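You operate a simulated robot arm through the tools that you are given. There is no shell and no other tool. Be economical: measure what you need, move in short steps, check, and stop when the job is done.

You are at the controls of a simulated two-armed robot. One attempt, no reset.

## Task
Take the bearing on the top of the counter and put it away on the top of the charging shelf. Fetch the yellow battery and set it in the grey box. Close the right gate. Fetch the battery from the top of the workbench and set it on the top of the press table. Take the grey rag and put it on the top of the fitting table. Fetch the grey pad from the upper shelf of the counter and set it on the top of the workbench. Open the fuse drawer. Do these in any order.
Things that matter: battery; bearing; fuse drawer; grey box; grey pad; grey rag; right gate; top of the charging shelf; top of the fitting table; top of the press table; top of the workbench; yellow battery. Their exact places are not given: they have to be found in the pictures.

Only the result counts: the job must be done as asked and must still hold three seconds after the hand-in. Knocking over, shifting, dropping, spilling or breaking anything else fails it.

## Robot
Two 7-joint arms with two-finger parallel grippers on one trunk, on a base that drives. Base frame: it is fixed to the floor where the robot stands at the start and does not move with it; the origin is under the middle of the robot, x ahead of it, y to its left, z up; the surface under the hand at the start is at about z = 920. Readings come in mm, degrees, newtons and seconds.
The left shoulder is at the start at [33, 101, 1211], the right one opposite. With the tool pointing down near the work surface each hand reaches from about 200 to 520 mm from the robot's upright axis, wherever it stands, measured 20 degrees to its own side. Places, roughly: battery [1750, 2000, 1000]; bearing (3x3x2 cm) [500, -200, 900]; fuse drawer [-3900, -1300, 700]; grey box (22x20x9 cm) [600, 100, 900]; grey pad (11x5x4 cm) [800, -800, 500]; grey rag (7x10x3 cm) [1600, 2700, 900]; right gate [900, 800, 900]; top of the charging shelf (24x218 cm) [-4780, -1340, 800]; top of the fitting table [-2500, -100, 700]; top of the press table [1900, 4300, 800]; top of the workbench [1900, 2500, 900]; yellow battery [500, 0, 1000]. Payload 2.4 kg a hand.
The tool frame of a hand sits at the grasp point between the pads (the TCP): z along the fingers, y along the line on which they close. The tips reach 24 mm beyond it. Largest opening 68 mm; finger width 17, thickness 10; the body of the gripper, 40 by 70 mm, starts 41 mm behind the TCP.
Orientation is that of the tool frame in the base frame, as [roll, pitch, yaw] about the fixed x, y, z axes, in that order (R = Rz(yaw) Ry(pitch) Rx(roll)). With the fingers straight down and closing along the base's y, the tool's x points along the base's -x, its y along +y and its z along -z.

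## Interface
- The arms move only by the tool step_arm. It takes "left_targets", "right_targets" or both (then of equal length, played together; a hand with none holds still); each is a list of rows, each an object of numbers (a shift or turn left out is 0, a gripper value left out holds the last): "jaw": the finger opening in mm, from 0 to 68; "tx", "ty", "tz": the shift along the tool's x, y, z in mm; "rx", "ry", "rz": the turn, a rotation vector about the tool's x, y, z in degrees. In form: [{"jaw": .., "tx": .., "ty": .., "tz": .., "rx": .., "ry": .., "rz": ..}, ...]. A call has 1 to 8 rows; each row is the pose to reach, as a shift and turn from the pose commanded when the call began, along the tool's axes at that moment. Rows are played at 5 a second. More than 50 mm and 8.6 degrees between two rows, or a gripper value outside its range, and nothing of the call is played. A pose out of reach is approached as far as the arm can. The call stops where the force on the tool passes 40 N (or 10 N more than at its start, if that is more) or the arm is blocked; 0.2 s more then pass. The fingers move at their own pace (about 72 mm/s each) and stop on an object; they squeeze with about 38 N. The grip force told is the motor's: it shows also when the fingers shut on nothing. Time passes only in rows, and 0.2 s behind the last, so rows that repeat a pose let the fingers close. It gives the time, the measured TCP pose, the force on the tool (base axes), the opening and the grip force at its end, in the units of the frame above (readings bear some noise), with the torque about the TCP (base axes, N m) and any sound that the robot's microphone picked up.
- Cameras (640 x 400 px; columns grow to the right, rows downward): "scene" is now at [109.9, -10, 1382.9]; the picture's right is [-0.02, -1.00, 0.00], its down [-0.53, 0.01, -0.85] and it looks along [0.85, -0.02, -0.53] (base axes); focal length 214 px, centre (320, 200). "left" rides on the left gripper at [84, -11, -75] in its tool frame; the picture's right is [0.13, 0.99, 0.00], its down [-0.60, 0.08, -0.79] and it looks along [-0.79, 0.10, 0.61] (tool axes); focal length 251 px, centre (320, 200). "right" rides on the right gripper at [84, 11, -75] in its tool frame; the picture's right is [-0.13, 0.99, 0.00], its down [-0.60, -0.08, -0.79] and it looks along [-0.79, -0.10, 0.61] (tool axes); focal length 251 px, centre (320, 200).
- snapshot(camera): a new picture of that camera. The clock stands still meanwhile.
- raise_lower(by): slides the trunk up (or, below 0, down) by that many mm; the arms and the scene camera ride with it, the base frame stays. It gives what a move gives, with no picture.
- drive_base(legs): drives the robot by 1 to 6 legs, each [ahead, left, turn to the left] in mm, mm and degrees, along the robot's own axes; the way and the turn of a leg run together, so that a leg with both is an arc; at most 1500 mm and 180 degrees a leg. The arms and the cameras ride along, it lands a little off, and it stops where it bumps. It gives what a move gives.
- head_to(pan, tilt): turns the head with the scene camera to pan (to the left, within 86 degrees either way) and tilt (down, from -29 to 69), counted from straight ahead of the robot. It gives what a move gives.
- locate(camera, pixels): there is no depth. For up to 12 entries [column, row, z] of the newest picture of that camera ("zoom" is the newest enlarged one), the place [x, y] in the base frame at which the ray of that pixel passes the height z, good to about 2 mm, but the place of the scene camera against the robot may be out by one fixed shift of up to 18 mm in any direction. The clock stands still meanwhile.
- zoom(camera, box): a new picture of the part [left, top, right, bottom] of that camera's present view, enlarged. The clock stands still meanwhile.
- sign_off(): hands the job in; it is judged then, once.

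Work in short steps. Measure before you move; look again where a grasp or a placing could have gone wrong, and mend it. You have 124 turns and 144 pictures in all, those below and enlarged ones among them. Open the grippers and draw the arms clear of the work before you hand the job in, unless the task says otherwise; then end with one line.

The tools are called after ">>>" by a JSON object that holds its "name" and its "arguments". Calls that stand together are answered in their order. step_arm: Moves the arms, as the interface text tells. Its arguments: {"type":"object","properties":{"left_targets":{"type":"array"},"right_targets":{"type":"array"}},"required":[]} The other tools are called the same way: raise_lower (by) slides the trunk up or down; drive_base (legs) drives the base; head_to (pan, tilt) turns the head that bears the scene camera; snapshot (camera) takes a picture; locate (camera, pixels) gives the place at which the rays of pixels pass given heights; zoom (camera, box) takes an enlarged picture of a part of a camera's view; sign_off () hands the job in.

At the start:

```text
time: 0.0
left_tool_pos: [353.4, 131.0, 1290.2]
left_tcp_rot: [-179.9, 0.0, -180.0]
left_contact_force: [0.0, 0.7, 0.2]
left_torque: [0.0, -0.02, 0.01]
left_finger_gap: 67.7
left_grip_force: 0.1
right_tool_pos: [348.3, -144.4, 1238.7]
right_tcp_rot: [-180.0, 0.0, 179.8]
right_contact_force: [-0.6, -0.8, 0.0]
right_torque: [-0.01, 0.0, 0.0]
right_finger_gap: 67.8
right_grip_force: 0.0
trunk travel left (down, up): [-425.0, 424.0]
robot x, y, heading: [-0.9, 1.5, 0.2]
head pan, tilt: [-1.3, 32.1]
```

scene: 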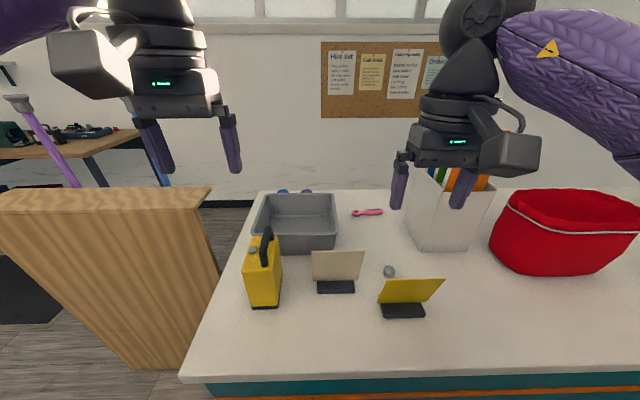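
right: 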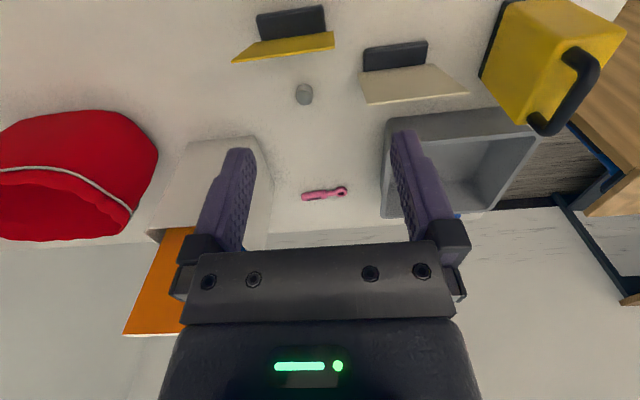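
left: 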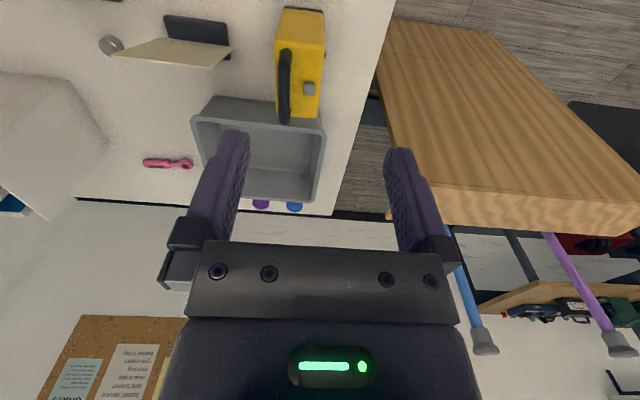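

The counter shows the yellow battery at (262,275), the grey box at (297,222) and the bearing at (389,271). I measure these and take an enlarged look.

>>> {"name": "zoom", "arguments": {"camera": "scene", "box": [220, 170, 460, 320]}}

>>> {"name": "locate", "arguments": {"camera": "scene", "pixels": [[389, 276, 920], [389, 271, 935], [251, 307, 920], [277, 307, 920], [284, 253, 920], [335, 249, 920], [265, 195, 1010], [334, 193, 1010], [253, 233, 1010], [336, 233, 1010], [180, 380, 920], [266, 248, 1080]]}}

>>> {"name": "zoom", "arguments": {"camera": "right", "box": [220, 0, 640, 230]}}

```text
2.67 times, centred on (340, 245) of scene
```

zoom: 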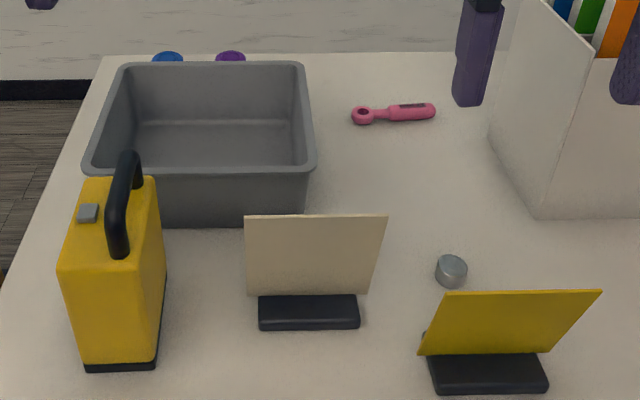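

```text
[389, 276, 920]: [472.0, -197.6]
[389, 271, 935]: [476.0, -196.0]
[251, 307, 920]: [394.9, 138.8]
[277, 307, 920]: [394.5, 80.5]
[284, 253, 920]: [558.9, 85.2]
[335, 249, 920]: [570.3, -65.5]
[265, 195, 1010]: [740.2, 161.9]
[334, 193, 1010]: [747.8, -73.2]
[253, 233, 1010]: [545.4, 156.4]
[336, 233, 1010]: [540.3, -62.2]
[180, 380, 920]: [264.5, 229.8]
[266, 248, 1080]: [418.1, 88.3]
```

```text
1.52 times, centred on (430, 115) of right
```

zoom: 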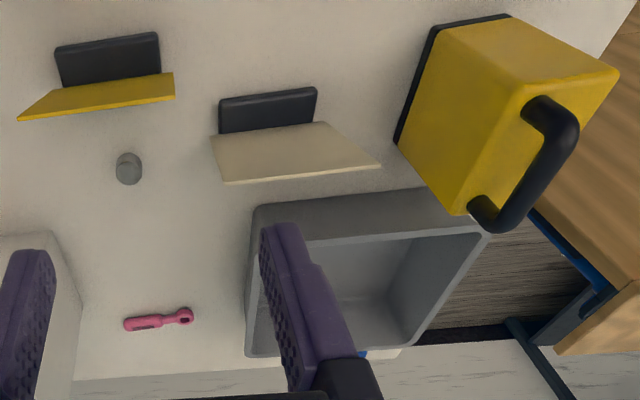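

I triangulate the battery's height by putting its near top edge above its near bottom edge (x≈392), and do the same for the handle.

>>> {"name": "locate", "arguments": {"camera": "scene", "pixels": [[242, 270, 1040], [242, 270, 1060], [242, 270, 1080], [280, 269, 1040], [280, 269, 1060], [280, 269, 1080], [264, 265, 1060], [268, 228, 1100], [268, 228, 1120], [268, 228, 1140], [249, 237, 1060], [279, 237, 1060]]}}

>>> {"name": "locate", "arguments": {"camera": "left", "pixels": [[283, 10, 1040], [283, 10, 1060], [283, 10, 1080], [325, 12, 1060], [284, 120, 1100], [284, 120, 1120], [284, 50, 1100], [284, 50, 1120], [111, 45, 935], [192, 118, 1000], [327, 132, 1000], [317, 200, 1000]]}}

>>> {"name": "zoom", "arguments": {"camera": "left", "box": [160, 0, 400, 150]}}

```text
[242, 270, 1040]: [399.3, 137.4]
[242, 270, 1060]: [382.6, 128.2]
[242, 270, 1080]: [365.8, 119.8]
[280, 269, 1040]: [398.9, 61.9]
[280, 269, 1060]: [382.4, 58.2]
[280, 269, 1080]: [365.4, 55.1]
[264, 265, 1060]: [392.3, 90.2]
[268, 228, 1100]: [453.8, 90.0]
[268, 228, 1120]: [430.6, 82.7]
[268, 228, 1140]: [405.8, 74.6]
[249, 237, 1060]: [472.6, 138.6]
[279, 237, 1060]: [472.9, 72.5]
```

```text
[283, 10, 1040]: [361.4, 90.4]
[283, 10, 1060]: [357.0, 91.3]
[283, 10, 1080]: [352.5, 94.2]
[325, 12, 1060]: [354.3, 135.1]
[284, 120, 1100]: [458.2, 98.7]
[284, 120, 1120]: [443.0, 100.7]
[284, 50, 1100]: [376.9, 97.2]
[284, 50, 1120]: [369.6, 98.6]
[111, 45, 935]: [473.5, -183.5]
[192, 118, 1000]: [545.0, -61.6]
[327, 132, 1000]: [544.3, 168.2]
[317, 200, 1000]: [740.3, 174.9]
```

```text
2.67 times, centred on (280, 75) of left
```

zoom: 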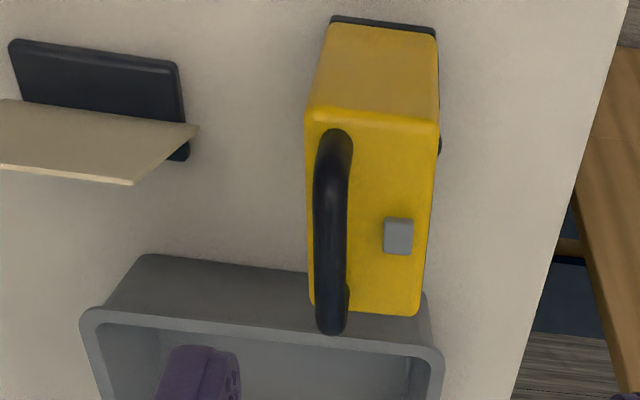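

I refine with the left hand's camera, which has no fixed offset: top corners, handle ends and middle.

>>> {"name": "locate", "arguments": {"camera": "left", "pixels": [[275, 42, 1045], [324, 47, 1045], [277, 117, 1045], [317, 118, 1045], [284, 10, 920], [323, 12, 920], [285, 50, 1045], [284, 90, 1100], [284, 123, 1090], [284, 123, 1075], [110, 49, 920], [110, 42, 940]]}}

>>> {"name": "locate", "arguments": {"camera": "scene", "pixels": [[264, 265, 1045], [268, 228, 1090], [268, 228, 1075], [242, 270, 1045], [280, 237, 1045], [249, 237, 1045], [389, 278, 920], [389, 267, 940]]}}

>>> {"name": "locate", "arguments": {"camera": "right", "pixels": [[305, 99, 920], [304, 93, 940], [589, 65, 1100], [589, 65, 1080], [540, 130, 1100], [540, 130, 1080]]}}

```text
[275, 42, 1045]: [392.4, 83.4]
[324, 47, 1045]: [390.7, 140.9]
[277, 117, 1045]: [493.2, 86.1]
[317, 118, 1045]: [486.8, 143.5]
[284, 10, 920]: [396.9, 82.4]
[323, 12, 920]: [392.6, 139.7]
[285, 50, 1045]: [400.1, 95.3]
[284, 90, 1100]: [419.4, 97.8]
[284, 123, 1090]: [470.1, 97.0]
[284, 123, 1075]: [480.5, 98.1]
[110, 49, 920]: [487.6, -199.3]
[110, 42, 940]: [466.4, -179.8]
```

```text
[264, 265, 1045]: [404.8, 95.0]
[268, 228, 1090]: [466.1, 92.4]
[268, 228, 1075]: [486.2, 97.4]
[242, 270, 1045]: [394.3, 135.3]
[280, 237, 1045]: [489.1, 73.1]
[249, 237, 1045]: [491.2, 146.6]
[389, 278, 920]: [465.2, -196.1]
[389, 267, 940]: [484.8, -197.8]
```

```text
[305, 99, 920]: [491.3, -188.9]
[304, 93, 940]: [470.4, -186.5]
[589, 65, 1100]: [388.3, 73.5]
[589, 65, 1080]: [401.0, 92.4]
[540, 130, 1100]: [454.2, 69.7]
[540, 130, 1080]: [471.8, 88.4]
```

Body top is about z 1045, and the handle centre is about (438, 97, 1073). Before moving I look around with the head to find the surroundings.

>>> {"name": "head_to", "arguments": {"pan": 55, "tilt": 20}}

>>> {"name": "snapshot", "arguments": {"camera": "scene"}}

>>> {"name": "head_to", "arguments": {"pan": -60, "tilt": 30}}

>>> {"name": "snapshot", "arguments": {"camera": "scene"}}

>>> {"name": "head_to", "arguments": {"pan": 0, "tilt": 65}}

>>> {"name": "snapshot", "arguments": {"camera": "scene"}}

```text
time: 1.3
left_tool_pos: [351.9, 131.5, 1291.5]
left_tcp_rot: [-179.9, 0.1, -179.9]
left_contact_force: [0.4, -0.3, 0.6]
left_torque: [-0.02, 0.0, -0.03]
left_finger_gap: 68.2
left_grip_force: 0.1
right_tool_pos: [348.3, -144.5, 1239.7]
right_tcp_rot: [-180.0, 0.0, 179.9]
right_contact_force: [0.7, 0.6, 0.4]
right_torque: [0.01, -0.03, -0.04]
right_finger_gap: 67.9
right_grip_force: 0.1
trunk travel left (down, up): [-425.0, 424.0]
robot x, y, heading: [-0.6, -0.2, 0.3]
head pan, tilt: [55.0, 20.0]
```

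```text
137 pictures are left
```

scene: 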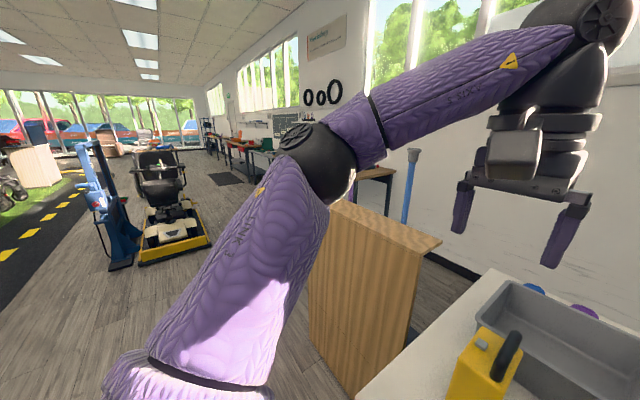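

```text
time: 3.2
left_tool_pos: [353.2, 130.5, 1291.0]
left_tcp_rot: [-179.9, -0.1, 180.0]
left_contact_force: [0.7, -0.6, -0.9]
left_torque: [0.02, -0.01, -0.03]
left_finger_gap: 68.2
left_grip_force: 0.1
right_tool_pos: [348.0, -145.2, 1239.2]
right_tcp_rot: [180.0, -0.1, 180.0]
right_contact_force: [0.1, 1.4, 0.1]
right_torque: [0.01, 0.03, 0.04]
right_finger_gap: 68.0
right_grip_force: 0.1
trunk travel left (down, up): [-425.0, 424.0]
robot x, y, heading: [1.2, -1.1, -0.1]
head pan, tilt: [-60.0, 30.0]
```

```text
136 pictures are left
```

scene: 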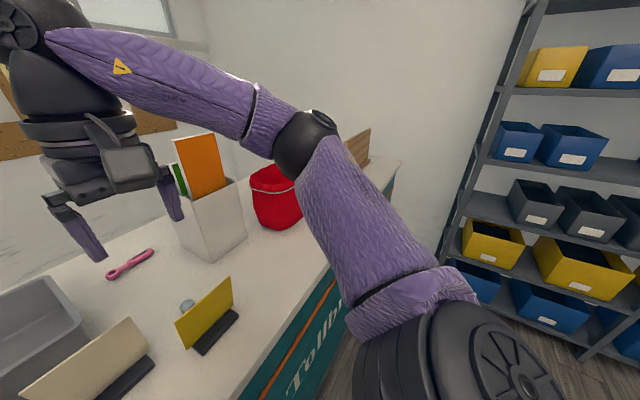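

```text
time: 4.5
left_tool_pos: [352.6, 130.6, 1290.7]
left_tcp_rot: [-180.0, -0.1, -179.8]
left_contact_force: [0.4, 0.1, 0.1]
left_torque: [-0.07, 0.02, 0.02]
left_finger_gap: 68.0
left_grip_force: 0.0
right_tool_pos: [346.8, -145.1, 1240.9]
right_tcp_rot: [180.0, -0.1, 179.8]
right_contact_force: [0.3, 0.1, -0.6]
right_torque: [0.03, 0.02, -0.02]
right_finger_gap: 68.0
right_grip_force: 0.1
trunk travel left (down, up): [-425.0, 424.0]
robot x, y, heading: [-2.2, 2.1, -0.0]
head pan, tilt: [0.0, 65.0]
```

```text
135 pictures are left
```

scene: 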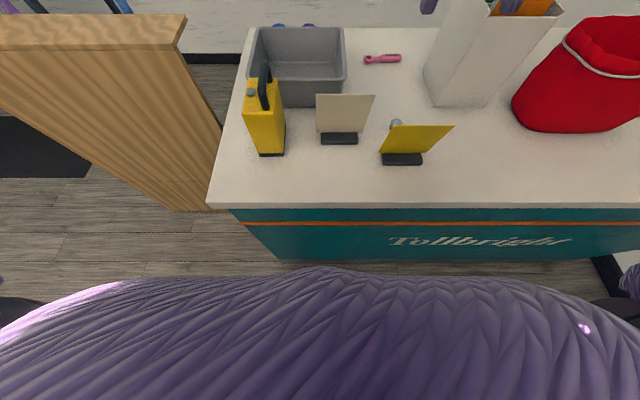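

I measure the counter front and the wooden panel on the left.

>>> {"name": "locate", "arguments": {"camera": "scene", "pixels": [[280, 258, 0], [232, 208, 920], [500, 205, 920], [470, 262, 0], [186, 15, 1000], [178, 45, 1000], [0, 45, 1000], [172, 211, 0], [218, 205, 0], [250, 30, 920], [210, 195, 920]]}}

>>> {"name": "head_to", "arguments": {"pan": 30, "tilt": 40}}

>>> {"name": "snapshot", "arguments": {"camera": "scene"}}

```text
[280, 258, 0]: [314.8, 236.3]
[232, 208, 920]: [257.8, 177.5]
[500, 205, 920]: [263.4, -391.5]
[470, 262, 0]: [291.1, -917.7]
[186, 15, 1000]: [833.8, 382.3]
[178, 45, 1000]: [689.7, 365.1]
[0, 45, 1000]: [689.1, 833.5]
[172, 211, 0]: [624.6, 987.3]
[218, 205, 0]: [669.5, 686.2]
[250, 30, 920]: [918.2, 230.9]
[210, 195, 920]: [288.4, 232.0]
```

```text
time: 5.5
left_tool_pos: [353.5, 131.0, 1290.1]
left_tcp_rot: [-180.0, 0.0, -179.9]
left_contact_force: [0.4, 0.0, 0.0]
left_torque: [-0.05, 0.0, 0.03]
left_finger_gap: 68.1
left_grip_force: 0.2
right_tool_pos: [346.8, -144.1, 1238.8]
right_tcp_rot: [-180.0, 0.0, 179.9]
right_contact_force: [-1.7, -0.2, 0.5]
right_torque: [0.04, -0.01, -0.01]
right_finger_gap: 68.0
right_grip_force: 0.0
trunk travel left (down, up): [-425.0, 424.0]
robot x, y, heading: [2.6, -0.5, 0.0]
head pan, tilt: [30.0, 40.0]
```

```text
134 pictures are left
```

scene: 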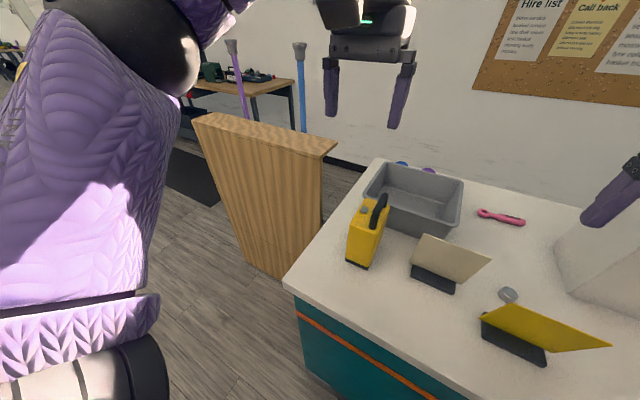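

I locate the wooden panel's corners on the floor and top.

>>> {"name": "locate", "arguments": {"camera": "scene", "pixels": [[248, 266, 0], [285, 281, 0], [193, 122, 1000], [193, 122, 900], [322, 155, 900], [322, 155, 1000], [336, 142, 1000], [322, 238, 0], [300, 45, 1000], [304, 130, 0], [375, 160, 920]]}}

>>> {"name": "zoom", "arguments": {"camera": "scene", "box": [140, 30, 420, 290]}}

```text
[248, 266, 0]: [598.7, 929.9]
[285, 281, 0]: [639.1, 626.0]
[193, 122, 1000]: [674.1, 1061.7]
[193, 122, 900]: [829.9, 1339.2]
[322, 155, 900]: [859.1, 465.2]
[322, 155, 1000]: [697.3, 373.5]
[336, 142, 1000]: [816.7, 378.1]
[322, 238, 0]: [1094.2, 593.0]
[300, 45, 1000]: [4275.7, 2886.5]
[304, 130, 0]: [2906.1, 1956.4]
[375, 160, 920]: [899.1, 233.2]
```

```text
1.54 times, centred on (280, 160) of scene
```

zoom: 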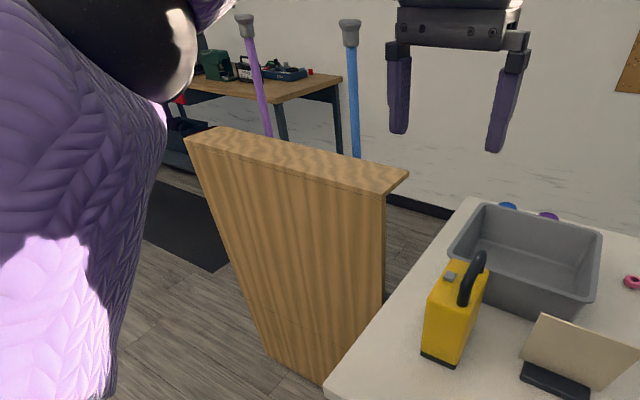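

The panel is a low wall about 1050 high. I test how far the left arm reaches towards the box at z≈1200, which is clear above everything.

>>> {"name": "step_arm", "arguments": {"left_targets": [{"tx": -43, "ty": -5, "tz": 15}, {"tx": -86, "ty": -10, "tz": 30}, {"tx": -129, "ty": -15, "tz": 45}, {"tx": -172, "ty": -20, "tz": 60}, {"tx": -215, "ty": -25, "tz": 75}, {"tx": -257, "ty": -31, "tz": 90}]}}

```text
time: 6.8
left_tool_pos: [470.4, 101.0, 1182.0]
left_tcp_rot: [-179.9, 0.0, 179.9]
left_contact_force: [0.2, -0.5, 0.5]
left_torque: [-0.02, 0.01, 0.0]
left_finger_gap: 68.1
left_grip_force: 0.1
left hand out of reach, approached as far as the arm can: row 3, 4, 5, 6
right_tool_pos: [348.2, -143.5, 1239.1]
right_tcp_rot: [180.0, -0.1, 179.9]
right_contact_force: [0.0, -0.5, -0.5]
right_torque: [-0.01, 0.0, -0.01]
right_finger_gap: 67.9
right_grip_force: 0.1
trunk travel left (down, up): [-425.0, 424.0]
robot x, y, heading: [0.1, 2.9, 0.1]
head pan, tilt: [30.0, 40.0]
```

The reach here is about 470; a higher trunk gives more. I raise the trunk and try creeping the base forward towards the counter.

>>> {"name": "raise_lower", "arguments": {"by": 250}}

>>> {"name": "drive_base", "arguments": {"legs": [[50, 0, 0]]}}

>>> {"name": "head_to", "arguments": {"pan": 0, "tilt": 69}}

>>> {"name": "snapshot", "arguments": {"camera": "scene"}}

```text
time: 9.4
left_tool_pos: [460.0, 100.0, 1456.4]
left_tcp_rot: [-179.9, 2.6, -179.9]
left_contact_force: [0.4, 0.4, 0.0]
left_torque: [0.01, 0.0, -0.01]
left_finger_gap: 68.1
left_grip_force: 0.0
right_tool_pos: [348.7, -143.7, 1490.4]
right_tcp_rot: [179.9, 0.1, 179.9]
right_contact_force: [-0.5, 0.5, 0.3]
right_torque: [0.01, -0.05, -0.03]
right_finger_gap: 68.0
right_grip_force: 0.1
trunk travel left (down, up): [-675.0, 174.0]
robot x, y, heading: [-0.0, -5.0, -0.0]
head pan, tilt: [30.0, 40.0]
```

```text
time: 10.3
left_tool_pos: [509.3, 101.1, 1456.9]
left_tcp_rot: [-179.9, 2.6, -179.9]
left_contact_force: [1.1, 0.7, -0.1]
left_torque: [0.01, 0.03, 0.0]
left_finger_gap: 67.8
left_grip_force: 0.0
right_tool_pos: [398.9, -144.8, 1489.1]
right_tcp_rot: [-179.9, 0.0, 179.9]
right_contact_force: [1.7, 0.0, -0.5]
right_torque: [-0.02, 0.04, 0.02]
right_finger_gap: 68.2
right_grip_force: 0.1
trunk travel left (down, up): [-675.0, 174.0]
robot x, y, heading: [48.2, 0.7, -0.1]
head pan, tilt: [30.0, 40.0]
```

```text
time: 11.3
left_tool_pos: [507.8, 101.1, 1456.0]
left_tcp_rot: [-179.9, 2.7, -179.9]
left_contact_force: [-0.1, -0.3, 0.0]
left_torque: [0.03, 0.03, 0.0]
left_finger_gap: 68.2
left_grip_force: 0.0
right_tool_pos: [397.9, -144.1, 1489.0]
right_tcp_rot: [-180.0, 0.1, 179.8]
right_contact_force: [0.2, 0.0, 0.7]
right_torque: [-0.03, 0.0, 0.01]
right_finger_gap: 67.9
right_grip_force: 0.1
trunk travel left (down, up): [-675.0, 174.0]
robot x, y, heading: [49.5, 0.1, -0.1]
head pan, tilt: [0.0, 68.8]
```

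```text
132 pictures are left
```

scene: 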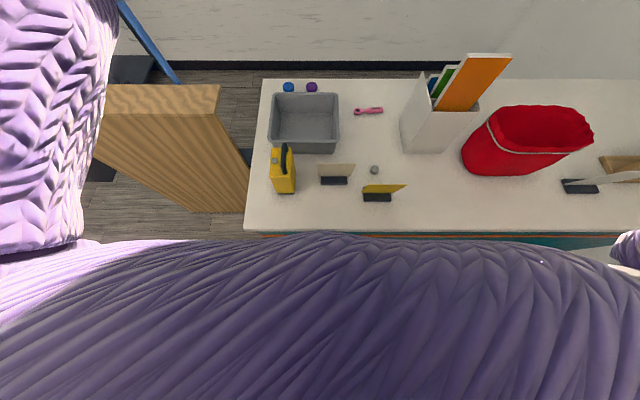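

No bump so far. I creep another 50 mm.

>>> {"name": "drive_base", "arguments": {"legs": [[45, 0, 0]]}}

```text
time: 12.2
left_tool_pos: [535.3, 100.5, 1455.2]
left_tcp_rot: [-179.9, 2.7, -180.0]
left_contact_force: [0.3, -0.9, -0.9]
left_torque: [0.02, 0.01, -0.04]
left_finger_gap: 68.0
left_grip_force: 0.1
right_tool_pos: [422.7, -145.2, 1488.5]
right_tcp_rot: [-180.0, -0.1, 179.8]
right_contact_force: [0.5, -0.7, 0.7]
right_torque: [0.03, 0.01, 0.01]
right_finger_gap: 67.8
right_grip_force: 0.1
trunk travel left (down, up): [-675.0, 174.0]
robot x, y, heading: [75.0, 1.6, 0.2]
head pan, tilt: [0.0, 68.8]
```

It stopped at x=75, against the counter. Now I test the left hand's reach at z≈1190 from here: down 265 and as far ahead as possible.

>>> {"name": "step_arm", "arguments": {"left_targets": [{"tz": 45}, {"tz": 90}, {"tz": 135}, {"tz": 180}, {"tz": 225}, {"tz": 265, "tx": -20}, {"tz": 265, "tx": -60}, {"tz": 265, "tx": -100}]}}

```text
time: 14.0
left_tool_pos: [551.3, 101.2, 1195.3]
left_tcp_rot: [179.9, 2.8, 180.0]
left_contact_force: [-0.3, -0.5, 0.0]
left_torque: [-0.02, -0.05, -0.02]
left_finger_gap: 67.7
left_grip_force: 0.0
left hand out of reach, approached as far as the arm can: row 6, 7, 8
right_tool_pos: [421.5, -145.1, 1489.2]
right_tcp_rot: [179.9, 0.0, 179.8]
right_contact_force: [0.2, -1.4, 0.5]
right_torque: [-0.03, 0.02, -0.03]
right_finger_gap: 68.2
right_grip_force: 0.0
trunk travel left (down, up): [-675.0, 174.0]
robot x, y, heading: [74.5, 0.2, -0.2]
head pan, tilt: [0.0, 68.8]
```

The reach is only about 555 with the tool straight down. I'll grasp the handle with the fingers tilted 35° forward, so the hand can reach into the box with the battery upright. I pull back over the battery and tilt.

>>> {"name": "step_arm", "arguments": {"left_targets": [{"tx": 30, "ry": -7}, {"tx": 60, "ry": -14}, {"tx": 90, "ry": -21}, {"tx": 112, "ty": -3, "ry": -28}, {"tx": 112, "ty": -3, "ry": -35}, {"tx": 112, "ty": -3, "ry": -35}]}}

>>> {"name": "snapshot", "arguments": {"camera": "left"}}

```text
time: 15.4
left_tool_pos: [436.4, 100.9, 1188.1]
left_tcp_rot: [-179.8, 37.8, -179.9]
left_contact_force: [-0.4, 0.6, 0.2]
left_torque: [-0.03, 0.03, -0.02]
left_finger_gap: 68.0
left_grip_force: 0.0
left hand out of reach, approached as far as the arm can: row 1, 2, 3
right_tool_pos: [421.2, -141.2, 1490.9]
right_tcp_rot: [-179.9, 0.0, 179.8]
right_contact_force: [-0.9, -0.1, 0.2]
right_torque: [0.0, 0.01, 0.03]
right_finger_gap: 68.0
right_grip_force: 0.1
trunk travel left (down, up): [-675.0, 174.0]
robot x, y, heading: [75.8, 0.2, -0.2]
head pan, tilt: [0.0, 68.8]
```

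```text
131 pictures are left
```

left: 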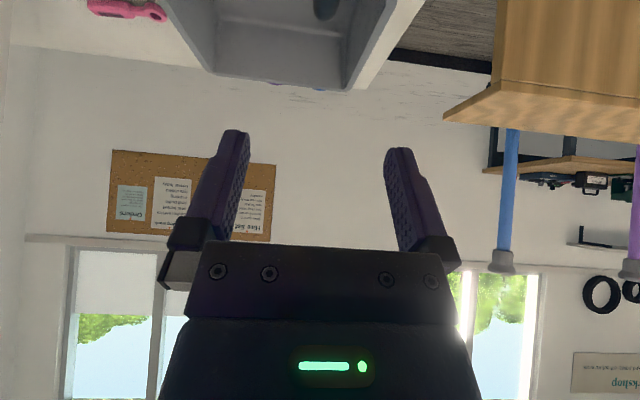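

The handle's far end shows at about (325,8). I check its lateral position with locate and look from the scene and right cameras.

>>> {"name": "locate", "arguments": {"camera": "left", "pixels": [[325, 8, 1075], [312, 8, 1075], [338, 8, 1075]]}}

>>> {"name": "zoom", "arguments": {"camera": "scene", "box": [240, 70, 420, 220]}}

>>> {"name": "zoom", "arguments": {"camera": "left", "box": [240, 0, 400, 100]}}

```text
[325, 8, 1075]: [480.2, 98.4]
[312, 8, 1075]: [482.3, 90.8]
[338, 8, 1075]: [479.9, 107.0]
```

```text
2.67 times, centred on (330, 145) of scene
```

zoom: 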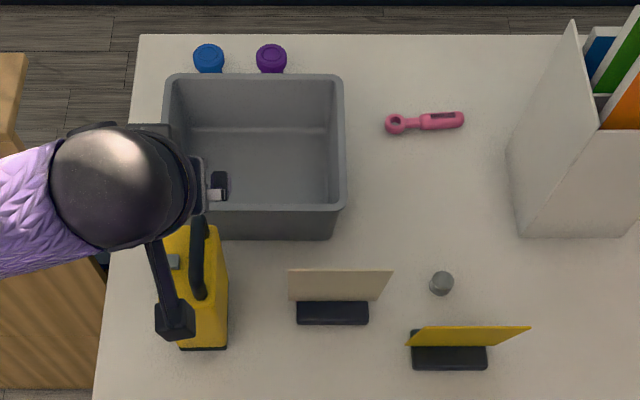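

```text
4.00 times, centred on (320, 50) of left
```

zoom: 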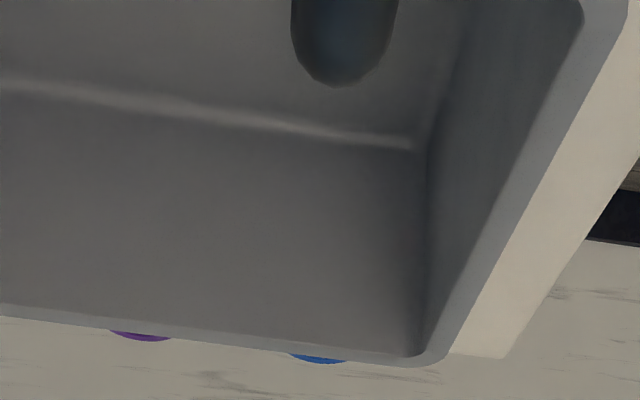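

The handle centre is y≈98 and it is about 16 wide. I descend 113 mm straight down along the base z.

>>> {"name": "step_arm", "arguments": {"left_targets": [{"tz": 30, "tx": 23, "ty": -3}, {"tz": 60, "tx": 46.5, "ty": -3}, {"tz": 89.5, "tx": 69.5, "ty": -3}]}}

>>> {"name": "snapshot", "arguments": {"camera": "left"}}

>>> {"name": "zoom", "arguments": {"camera": "scene", "box": [240, 70, 420, 220]}}

```text
time: 16.2
left_tool_pos: [436.8, 93.3, 1074.8]
left_tcp_rot: [179.9, 37.6, 179.9]
left_contact_force: [2.7, -2.0, 8.1]
left_torque: [0.25, -0.1, -0.09]
left_finger_gap: 65.8
left_grip_force: 0.1
right_tool_pos: [422.5, -144.5, 1490.9]
right_tcp_rot: [179.9, 0.0, 179.7]
right_contact_force: [0.8, -0.5, 0.2]
right_torque: [-0.05, -0.01, -0.01]
right_finger_gap: 67.9
right_grip_force: 0.1
trunk travel left (down, up): [-675.0, 174.0]
robot x, y, heading: [79.4, -1.4, -0.3]
head pan, tilt: [0.0, 68.8]
heard: click
```

```text
128 pictures are left
```

left: 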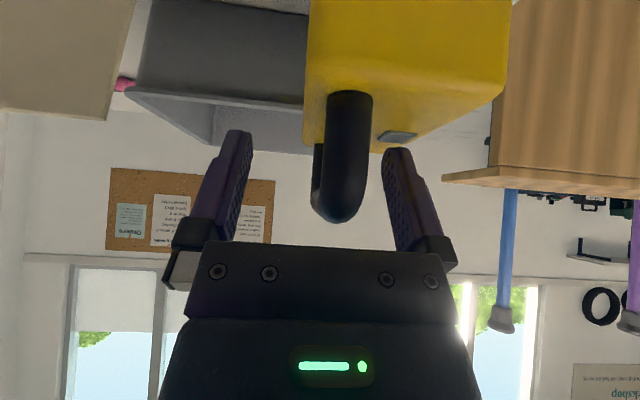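

```text
2.67 times, centred on (330, 145) of scene
```

zoom: 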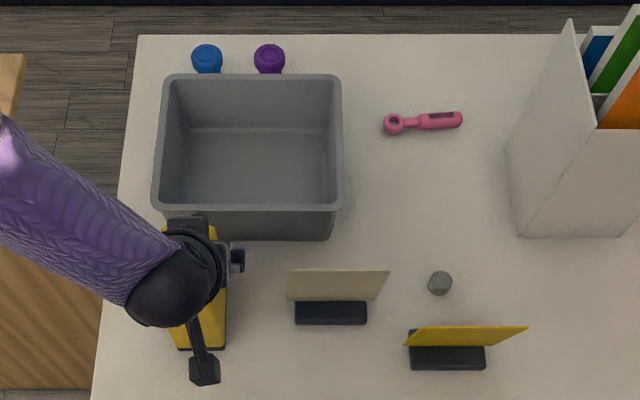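

I heard a click and feel 8 N: the left fingertip seems to touch the battery's grey button. I raise 8 mm, centre by +5 in y, then close on the handle.

>>> {"name": "step_arm", "arguments": {"left_targets": [{"tz": -6.5, "tx": -5, "ty": 0}, {"tz": -6.5, "tx": -5, "ty": 5}, {"tz": -6.5, "tx": -5, "ty": 5, "jaw": 8}, {"tz": -6.5, "tx": -5, "ty": 5, "jaw": 8}, {"tz": -6.5, "tx": -5, "ty": 5, "jaw": 8}]}}

>>> {"name": "snapshot", "arguments": {"camera": "left"}}

```text
time: 17.4
left_tool_pos: [434.8, 97.6, 1082.5]
left_tcp_rot: [179.9, 37.5, 180.0]
left_contact_force: [0.0, 0.9, 0.9]
left_torque: [0.03, 0.13, 0.14]
left_finger_gap: 14.8
left_grip_force: 34.0
right_tool_pos: [421.6, -144.3, 1489.7]
right_tcp_rot: [180.0, 0.0, 179.8]
right_contact_force: [-0.1, 0.3, -0.7]
right_torque: [-0.01, 0.02, -0.02]
right_finger_gap: 67.8
right_grip_force: 0.0
trunk travel left (down, up): [-675.0, 174.0]
robot x, y, heading: [73.9, 2.9, -0.2]
head pan, tilt: [0.0, 68.8]
```

```text
126 pictures are left
```

left: 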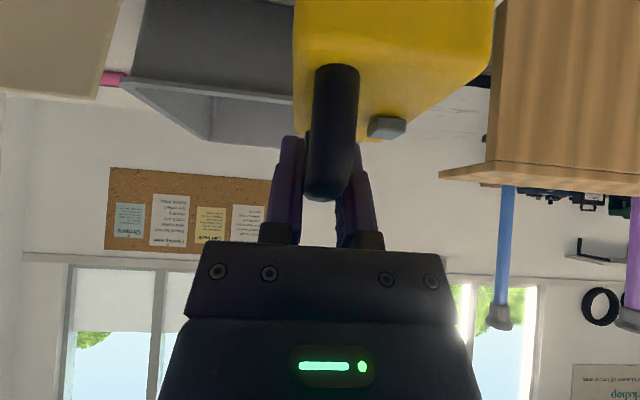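

Gripped at 14.8 mm. I lift 115 mm straight up.

>>> {"name": "step_arm", "arguments": {"left_targets": [{"tz": -16, "tx": -12}, {"tz": -40, "tx": -31}, {"tz": -68, "tx": -52}, {"tz": -91, "tx": -70}]}}

>>> {"name": "snapshot", "arguments": {"camera": "left"}}

```text
time: 18.4
left_tool_pos: [435.2, 97.1, 1199.9]
left_tcp_rot: [-180.0, 37.6, 180.0]
left_contact_force: [-0.3, 0.1, -12.7]
left_torque: [-0.08, 0.07, 0.03]
left_finger_gap: 14.7
left_grip_force: 33.8
right_tool_pos: [421.5, -144.3, 1488.6]
right_tcp_rot: [-179.9, 0.0, 179.8]
right_contact_force: [-0.2, -0.2, 0.2]
right_torque: [0.01, 0.0, -0.01]
right_finger_gap: 67.8
right_grip_force: 0.0
trunk travel left (down, up): [-675.0, 174.0]
robot x, y, heading: [75.4, 2.0, -0.1]
head pan, tilt: [0.0, 68.8]
```

```text
125 pictures are left
```

left: 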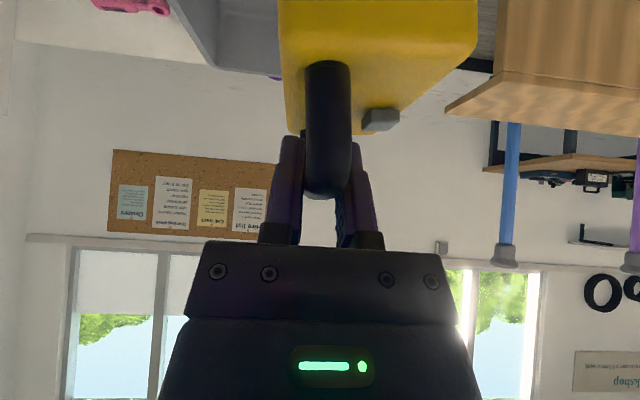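

It hangs at 12.7 N. I carry it 193 mm forward over the box at the same height.

>>> {"name": "step_arm", "arguments": {"left_targets": [{"tx": -30, "tz": 23.5, "ty": -4}, {"tx": -60, "tz": 47, "ty": -8}, {"tx": -92, "tz": 71, "ty": -12}, {"tx": -123, "tz": 95, "ty": -17}, {"tx": -152.5, "tz": 118, "ty": -17}, {"tx": -152.5, "tz": 118, "ty": -17}]}}

>>> {"name": "zoom", "arguments": {"camera": "scene", "box": [240, 70, 420, 220]}}

>>> {"name": "snapshot", "arguments": {"camera": "left"}}

>>> {"name": "snapshot", "arguments": {"camera": "right"}}

```text
time: 19.8
left_tool_pos: [628.8, 80.6, 1197.5]
left_tcp_rot: [-179.7, 37.6, -180.0]
left_contact_force: [-0.2, 0.5, -12.8]
left_torque: [0.0, 0.06, 0.0]
left_finger_gap: 14.7
left_grip_force: 33.9
right_tool_pos: [422.8, -142.8, 1490.6]
right_tcp_rot: [-180.0, 0.0, 179.8]
right_contact_force: [-0.3, -0.1, 0.0]
right_torque: [-0.06, 0.04, 0.0]
right_finger_gap: 68.1
right_grip_force: 0.0
trunk travel left (down, up): [-675.0, 174.0]
robot x, y, heading: [73.7, -2.2, -0.3]
head pan, tilt: [0.0, 68.8]
```

```text
2.67 times, centred on (330, 145) of scene
```

zoom: 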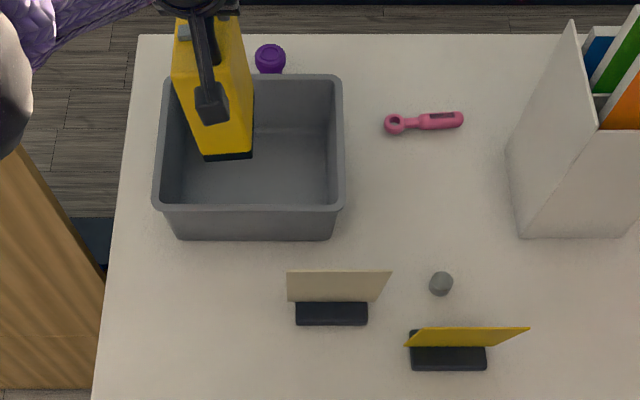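

```text
123 pictures are left
```

left: 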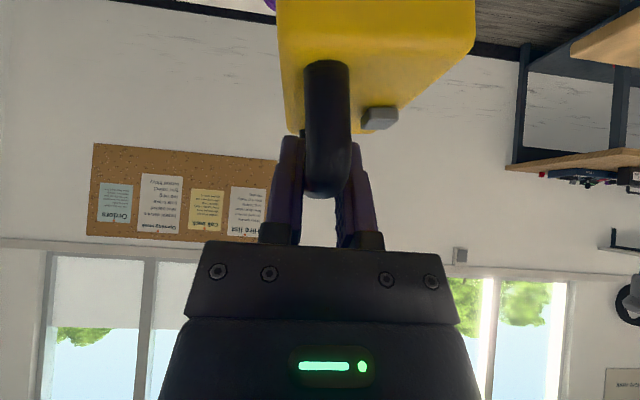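

```text
122 pictures are left
```

right: 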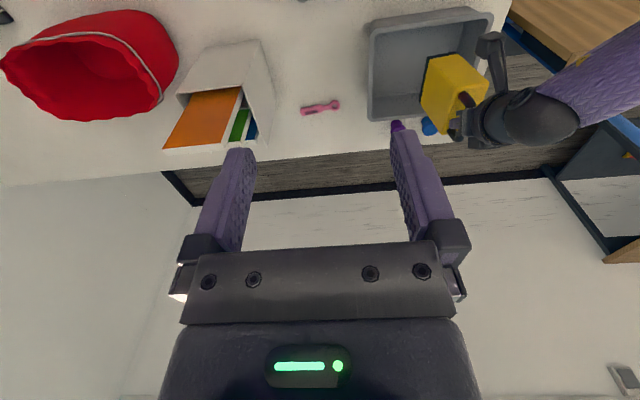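

I verify the battery's bottom position against the box rim with locate.

>>> {"name": "locate", "arguments": {"camera": "right", "pixels": [[370, 25, 1008], [470, 10, 1008], [369, 118, 1008], [430, 58, 1035], [421, 105, 1035], [376, 38, 1000], [372, 110, 1000]]}}

>>> {"name": "zoom", "arguments": {"camera": "right", "box": [340, 0, 540, 150]}}

```text
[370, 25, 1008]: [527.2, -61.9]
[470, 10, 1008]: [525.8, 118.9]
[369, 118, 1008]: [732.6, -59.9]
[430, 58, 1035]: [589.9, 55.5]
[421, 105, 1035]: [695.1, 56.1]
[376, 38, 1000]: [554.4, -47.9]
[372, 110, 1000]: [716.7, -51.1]
```

```text
2.67 times, centred on (440, 75) of right
```

zoom: 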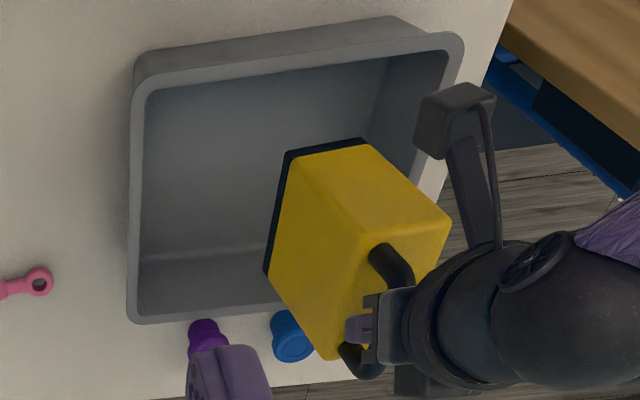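

The battery will land well inside the box (x about 585–690, y from 56). I shift back 8 mm while lowering 104 mm.

>>> {"name": "step_arm", "arguments": {"left_targets": [{"tx": 25, "tz": 19}, {"tx": 45, "tz": 45}, {"tx": 61.5, "tz": 66.2}, {"tx": 70, "tz": 77.3}, {"tx": 70, "tz": 77.3}]}}

>>> {"name": "zoom", "arguments": {"camera": "right", "box": [340, 0, 540, 150]}}

>>> {"name": "zoom", "arguments": {"camera": "scene", "box": [240, 70, 420, 220]}}

```text
time: 21.0
left_tool_pos: [603.2, 84.9, 1122.3]
left_tcp_rot: [-180.0, 37.7, -179.9]
left_contact_force: [0.3, 0.3, -13.3]
left_torque: [-0.04, 0.04, -0.01]
left_finger_gap: 14.8
left_grip_force: 34.6
left hand out of reach, approached as far as the arm can: row 2, 3, 4, 5
right_tool_pos: [423.4, -142.5, 1489.0]
right_tcp_rot: [-180.0, 0.0, 179.7]
right_contact_force: [-0.4, -0.9, -0.3]
right_torque: [0.01, -0.02, 0.02]
right_finger_gap: 68.0
right_grip_force: 0.1
trunk travel left (down, up): [-675.0, 174.0]
robot x, y, heading: [74.3, 0.9, -0.2]
head pan, tilt: [0.0, 68.8]
```

```text
2.67 times, centred on (440, 75) of right
```

zoom: 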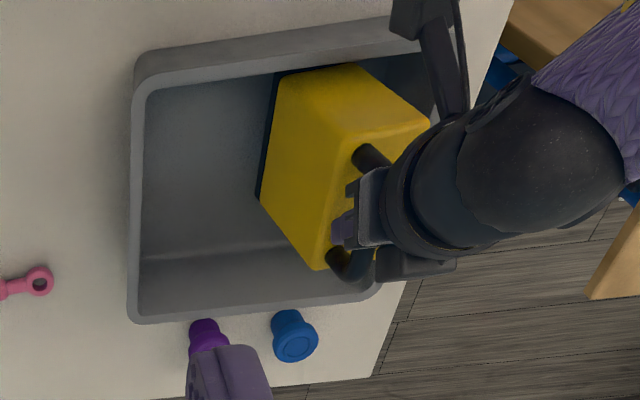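

```text
2.67 times, centred on (330, 145) of scene
```

zoom: 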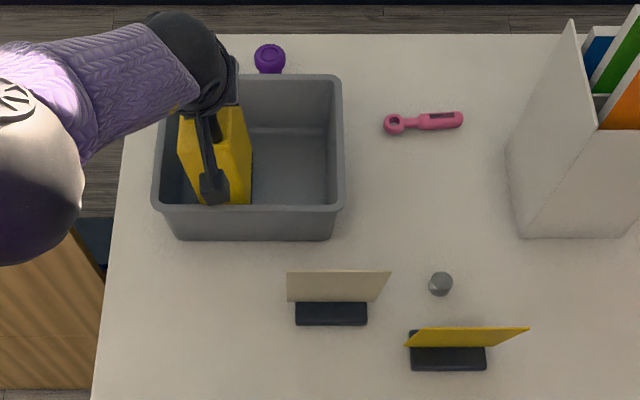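

Out of reach when lower: it stopped at x 603, z 1122. I go back up and forward to the good pose and will lower with the trunk instead.

>>> {"name": "step_arm", "arguments": {"left_targets": [{"tx": -25, "tz": -28}, {"tx": -50, "tz": -51}, {"tx": -58, "tz": -48}, {"tx": -61, "tz": -46, "ty": -3}, {"tx": -61, "tz": -46, "ty": -3}]}}

>>> {"name": "raise_lower", "arguments": {"by": -85}}

>>> {"name": "zoom", "arguments": {"camera": "right", "box": [340, 0, 540, 150]}}

```text
time: 22.2
left_tool_pos: [623.0, 84.1, 1193.7]
left_tcp_rot: [-179.9, 37.7, -179.9]
left_contact_force: [0.2, 0.1, -12.9]
left_torque: [-0.05, 0.05, -0.01]
left_finger_gap: 14.9
left_grip_force: 33.8
right_tool_pos: [423.2, -143.5, 1489.2]
right_tcp_rot: [179.9, 0.0, 179.8]
right_contact_force: [-0.8, -0.2, 0.4]
right_torque: [-0.01, -0.01, 0.0]
right_finger_gap: 68.3
right_grip_force: 0.0
trunk travel left (down, up): [-675.0, 174.0]
robot x, y, heading: [75.6, 6.0, -0.1]
head pan, tilt: [0.0, 68.8]
```

```text
time: 23.4
left_tool_pos: [621.2, 83.9, 1109.8]
left_tcp_rot: [-179.9, 37.7, -180.0]
left_contact_force: [-0.3, -0.6, -12.9]
left_torque: [-0.01, 0.07, 0.0]
left_finger_gap: 14.7
left_grip_force: 34.0
right_tool_pos: [422.5, -144.6, 1404.1]
right_tcp_rot: [179.9, -0.1, 179.8]
right_contact_force: [0.8, 0.3, -0.6]
right_torque: [0.01, -0.02, -0.01]
right_finger_gap: 67.9
right_grip_force: 0.1
trunk travel left (down, up): [-590.0, 259.0]
robot x, y, heading: [74.3, 1.8, 0.2]
head pan, tilt: [0.0, 68.8]
```

```text
2.67 times, centred on (440, 75) of right
```

zoom: 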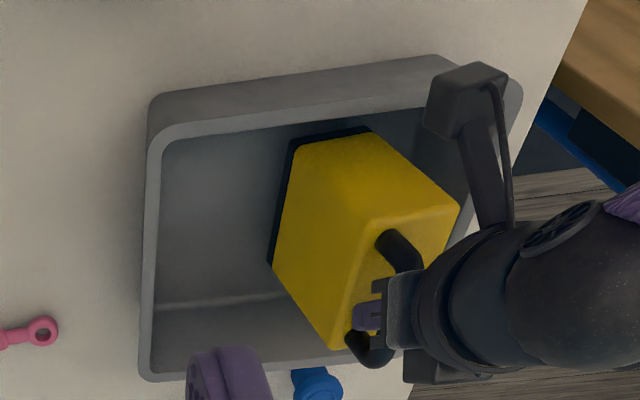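

Well inside. I lower the trunk 18 mm and then a few mm more, watching the force.

>>> {"name": "raise_lower", "arguments": {"by": -17}}

>>> {"name": "raise_lower", "arguments": {"by": -5}}

```text
time: 24.1
left_tool_pos: [620.9, 83.5, 1092.5]
left_tcp_rot: [-179.9, 37.9, -180.0]
left_contact_force: [2.5, -2.9, 0.6]
left_torque: [-0.15, 0.12, 0.11]
left_finger_gap: 14.7
left_grip_force: 34.2
right_tool_pos: [423.7, -145.0, 1387.4]
right_tcp_rot: [-180.0, -0.1, 179.8]
right_contact_force: [0.0, -0.3, 0.5]
right_torque: [0.02, 0.02, -0.01]
right_finger_gap: 68.0
right_grip_force: 0.0
trunk travel left (down, up): [-573.0, 276.0]
robot x, y, heading: [75.8, 1.2, -0.1]
head pan, tilt: [0.0, 68.8]
```

```text
time: 24.6
left_tool_pos: [620.2, 80.8, 1090.5]
left_tcp_rot: [-179.9, 38.0, 179.9]
left_contact_force: [7.0, -6.9, 33.0]
left_torque: [-0.08, -0.06, -0.02]
left_finger_gap: 14.9
left_grip_force: 34.8
right_tool_pos: [419.3, -146.6, 1384.0]
right_tcp_rot: [179.9, 0.0, 179.8]
right_contact_force: [-0.3, -0.7, -0.3]
right_torque: [-0.01, 0.02, -0.01]
right_finger_gap: 68.0
right_grip_force: 0.1
trunk travel left (down, up): [-568.0, 282.0]
robot x, y, heading: [78.9, -0.0, -0.4]
head pan, tilt: [0.0, 68.8]
```

It stands on the box floor. I relieve the load by 4 mm, open, and draw the hand back up along the tool axis.

>>> {"name": "raise_lower", "arguments": {"by": 4}}

>>> {"name": "step_arm", "arguments": {"left_targets": [{"jaw": 50}, {"jaw": 50}, {"jaw": 50, "tz": -40}, {"jaw": 50, "tz": -80}, {"jaw": 50, "tz": -120}]}}

>>> {"name": "snapshot", "arguments": {"camera": "scene"}}

>>> {"name": "snapshot", "arguments": {"camera": "right"}}

```text
time: 25.1
left_tool_pos: [619.9, 82.8, 1089.8]
left_tcp_rot: [179.9, 37.7, 180.0]
left_contact_force: [5.8, -2.0, 12.4]
left_torque: [0.09, -0.33, -0.12]
left_finger_gap: 14.6
left_grip_force: 34.0
right_tool_pos: [421.6, -144.8, 1386.4]
right_tcp_rot: [179.9, 0.0, 179.7]
right_contact_force: [-0.4, -1.0, 0.7]
right_torque: [0.01, 0.02, -0.03]
right_finger_gap: 68.1
right_grip_force: 0.0
trunk travel left (down, up): [-572.0, 277.0]
robot x, y, heading: [70.7, -0.1, -0.1]
head pan, tilt: [0.0, 68.8]
```

```text
time: 26.3
left_tool_pos: [548.9, 82.6, 1187.6]
left_tcp_rot: [-179.9, 37.8, -179.9]
left_contact_force: [0.0, -0.5, -0.1]
left_torque: [-0.01, 0.02, -0.01]
left_finger_gap: 50.0
left_grip_force: 0.0
right_tool_pos: [420.9, -144.1, 1388.2]
right_tcp_rot: [180.0, 0.1, 179.8]
right_contact_force: [0.2, -0.4, 0.1]
right_torque: [-0.01, 0.01, -0.02]
right_finger_gap: 67.8
right_grip_force: 0.0
trunk travel left (down, up): [-572.0, 277.0]
robot x, y, heading: [78.4, 0.1, -0.1]
head pan, tilt: [0.0, 68.8]
```

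```text
117 pictures are left
```

scene: 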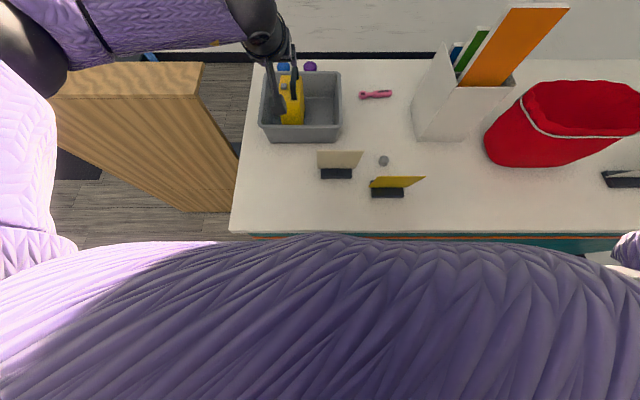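

```text
116 pictures are left
```

right: 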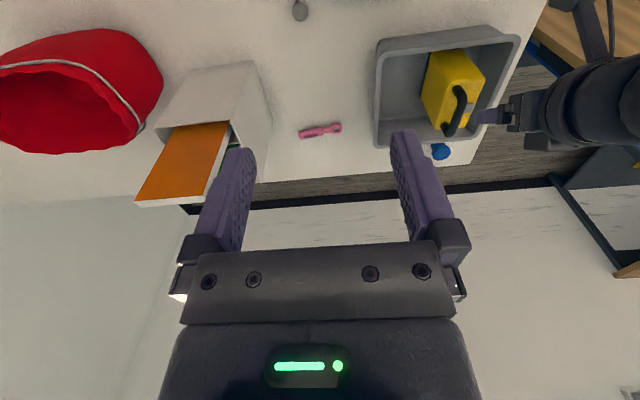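

The battery stands in the box. Now the bearing: I bring the right hand lower for a good look at it and the cards next to it.

>>> {"name": "step_arm", "arguments": {"right_targets": [{"tz": 45, "ty": -10}, {"tz": 90, "ty": -20}, {"tz": 135, "ty": -30}, {"tz": 180, "ty": -40}, {"tz": 215, "ty": -46}]}}

>>> {"name": "snapshot", "arguments": {"camera": "right"}}

>>> {"name": "zoom", "arguments": {"camera": "scene", "box": [290, 120, 450, 220]}}

```text
time: 27.5
left_tool_pos: [549.1, 81.8, 1187.8]
left_tcp_rot: [-179.8, 37.8, -180.0]
left_contact_force: [-0.2, 1.4, -0.1]
left_torque: [0.01, -0.02, 0.04]
left_finger_gap: 50.1
left_grip_force: 0.1
right_tool_pos: [423.6, -190.5, 1173.7]
right_tcp_rot: [179.9, 0.2, 179.8]
right_contact_force: [0.3, -0.3, 0.2]
right_torque: [-0.03, 0.01, 0.0]
right_finger_gap: 68.1
right_grip_force: 0.0
trunk travel left (down, up): [-572.0, 277.0]
robot x, y, heading: [75.3, 2.0, -0.1]
head pan, tilt: [0.0, 68.8]
```

```text
115 pictures are left
```

right: 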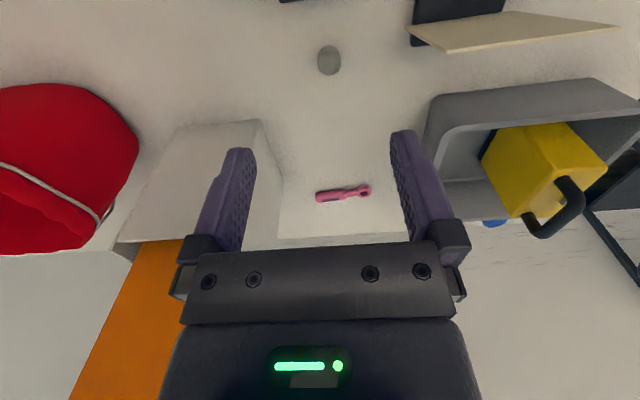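

```text
4.00 times, centred on (370, 170) of scene
```

zoom: 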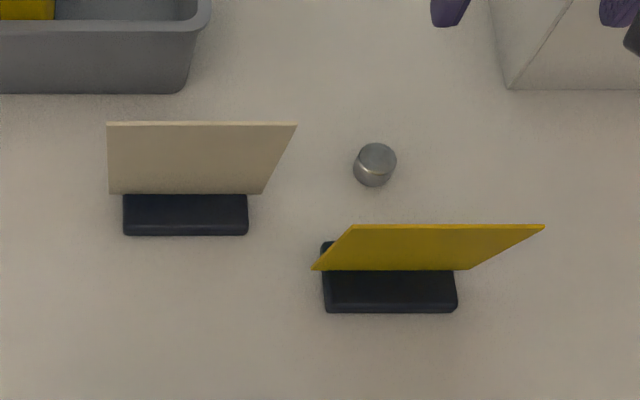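

I locate the bearing in both views and the yellow card's top edge (zoom row 225).

>>> {"name": "locate", "arguments": {"camera": "zoom", "pixels": [[377, 157, 940], [374, 186, 920], [355, 165, 930], [397, 165, 930], [352, 225, 980], [352, 225, 1000], [352, 225, 1020], [312, 270, 935], [312, 270, 930], [390, 312, 920], [390, 271, 935], [270, 123, 1000]]}}

>>> {"name": "locate", "arguments": {"camera": "right", "pixels": [[329, 47, 920], [329, 64, 940], [318, 60, 930], [341, 60, 930], [329, 60, 930]]}}

>>> {"name": "zoom", "arguments": {"camera": "right", "box": [290, 0, 390, 100]}}

```text
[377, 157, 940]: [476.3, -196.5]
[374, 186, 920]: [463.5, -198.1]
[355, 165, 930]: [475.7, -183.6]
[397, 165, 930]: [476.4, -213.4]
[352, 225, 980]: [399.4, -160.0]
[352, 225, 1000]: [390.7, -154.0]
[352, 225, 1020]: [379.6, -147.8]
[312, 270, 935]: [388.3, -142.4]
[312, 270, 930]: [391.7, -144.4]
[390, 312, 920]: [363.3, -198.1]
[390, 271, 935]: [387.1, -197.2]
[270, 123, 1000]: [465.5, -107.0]
```

```text
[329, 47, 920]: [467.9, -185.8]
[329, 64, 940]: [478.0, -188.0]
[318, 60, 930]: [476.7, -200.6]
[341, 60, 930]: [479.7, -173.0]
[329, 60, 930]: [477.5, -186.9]
```

```text
4.00 times, centred on (340, 50) of right
```

zoom: 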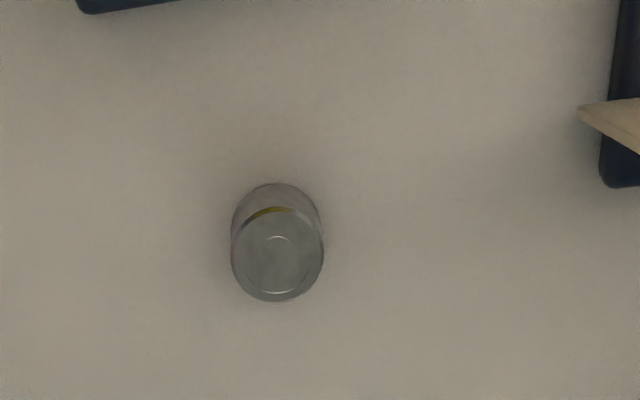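

Bearing centre is about (475,-187), upright, ⌀28, about 20 high. The yellow card (top about z 1000 at x≈390) would be under my wrist camera, so I yaw the hand 68° to put the camera off to the right, above the bearing.

>>> {"name": "step_arm", "arguments": {"right_targets": [{"tx": -8, "rz": -8.5}, {"tx": -16, "rz": -17}, {"tx": -24, "rz": -25.5}, {"tx": -32, "rz": -34}, {"tx": -40, "ty": 1, "rz": -42.5}, {"tx": -48, "ty": 2, "rz": -51}, {"tx": -51, "ty": 3.5, "rz": -59.5}, {"tx": -51, "ty": 3.5, "rz": -68}]}}

>>> {"name": "snapshot", "arguments": {"camera": "right"}}

>>> {"name": "snapshot", "arguments": {"camera": "scene"}}

```text
time: 29.3
left_tool_pos: [549.8, 82.4, 1185.8]
left_tcp_rot: [-179.9, 37.7, 180.0]
left_contact_force: [0.2, -0.1, -0.6]
left_torque: [0.0, -0.01, -0.04]
left_finger_gap: 50.0
left_grip_force: 0.0
right_tool_pos: [360.9, -145.1, 1155.1]
right_tcp_rot: [-178.6, -0.1, -116.3]
right_contact_force: [1.1, -0.2, 0.3]
right_torque: [0.0, -0.01, -0.02]
right_finger_gap: 68.0
right_grip_force: 0.0
right hand out of reach, approached as far as the arm can: row 5, 6, 7, 8
trunk travel left (down, up): [-572.0, 277.0]
robot x, y, heading: [74.5, 0.2, 0.1]
head pan, tilt: [0.0, 68.8]
```

```text
112 pictures are left
```

right: 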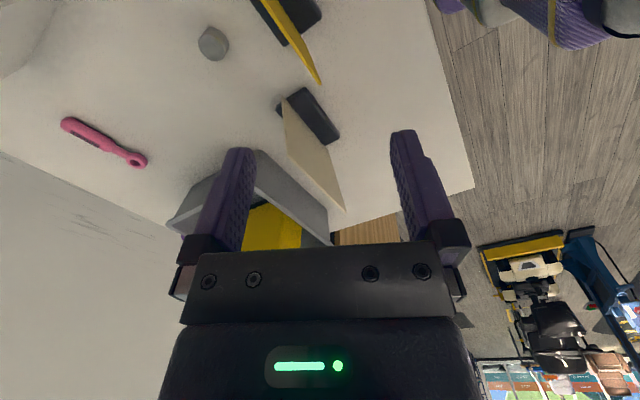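

```text
111 pictures are left
```

scene: 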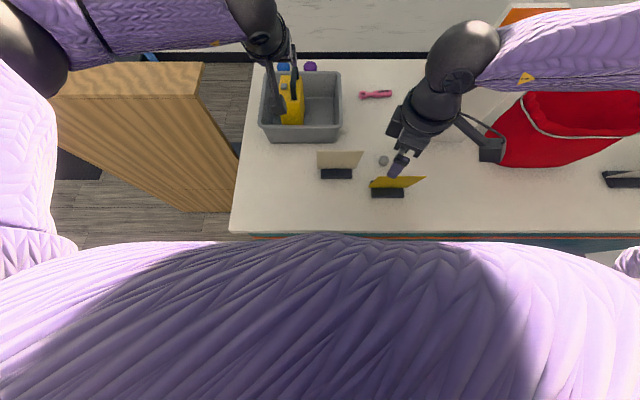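

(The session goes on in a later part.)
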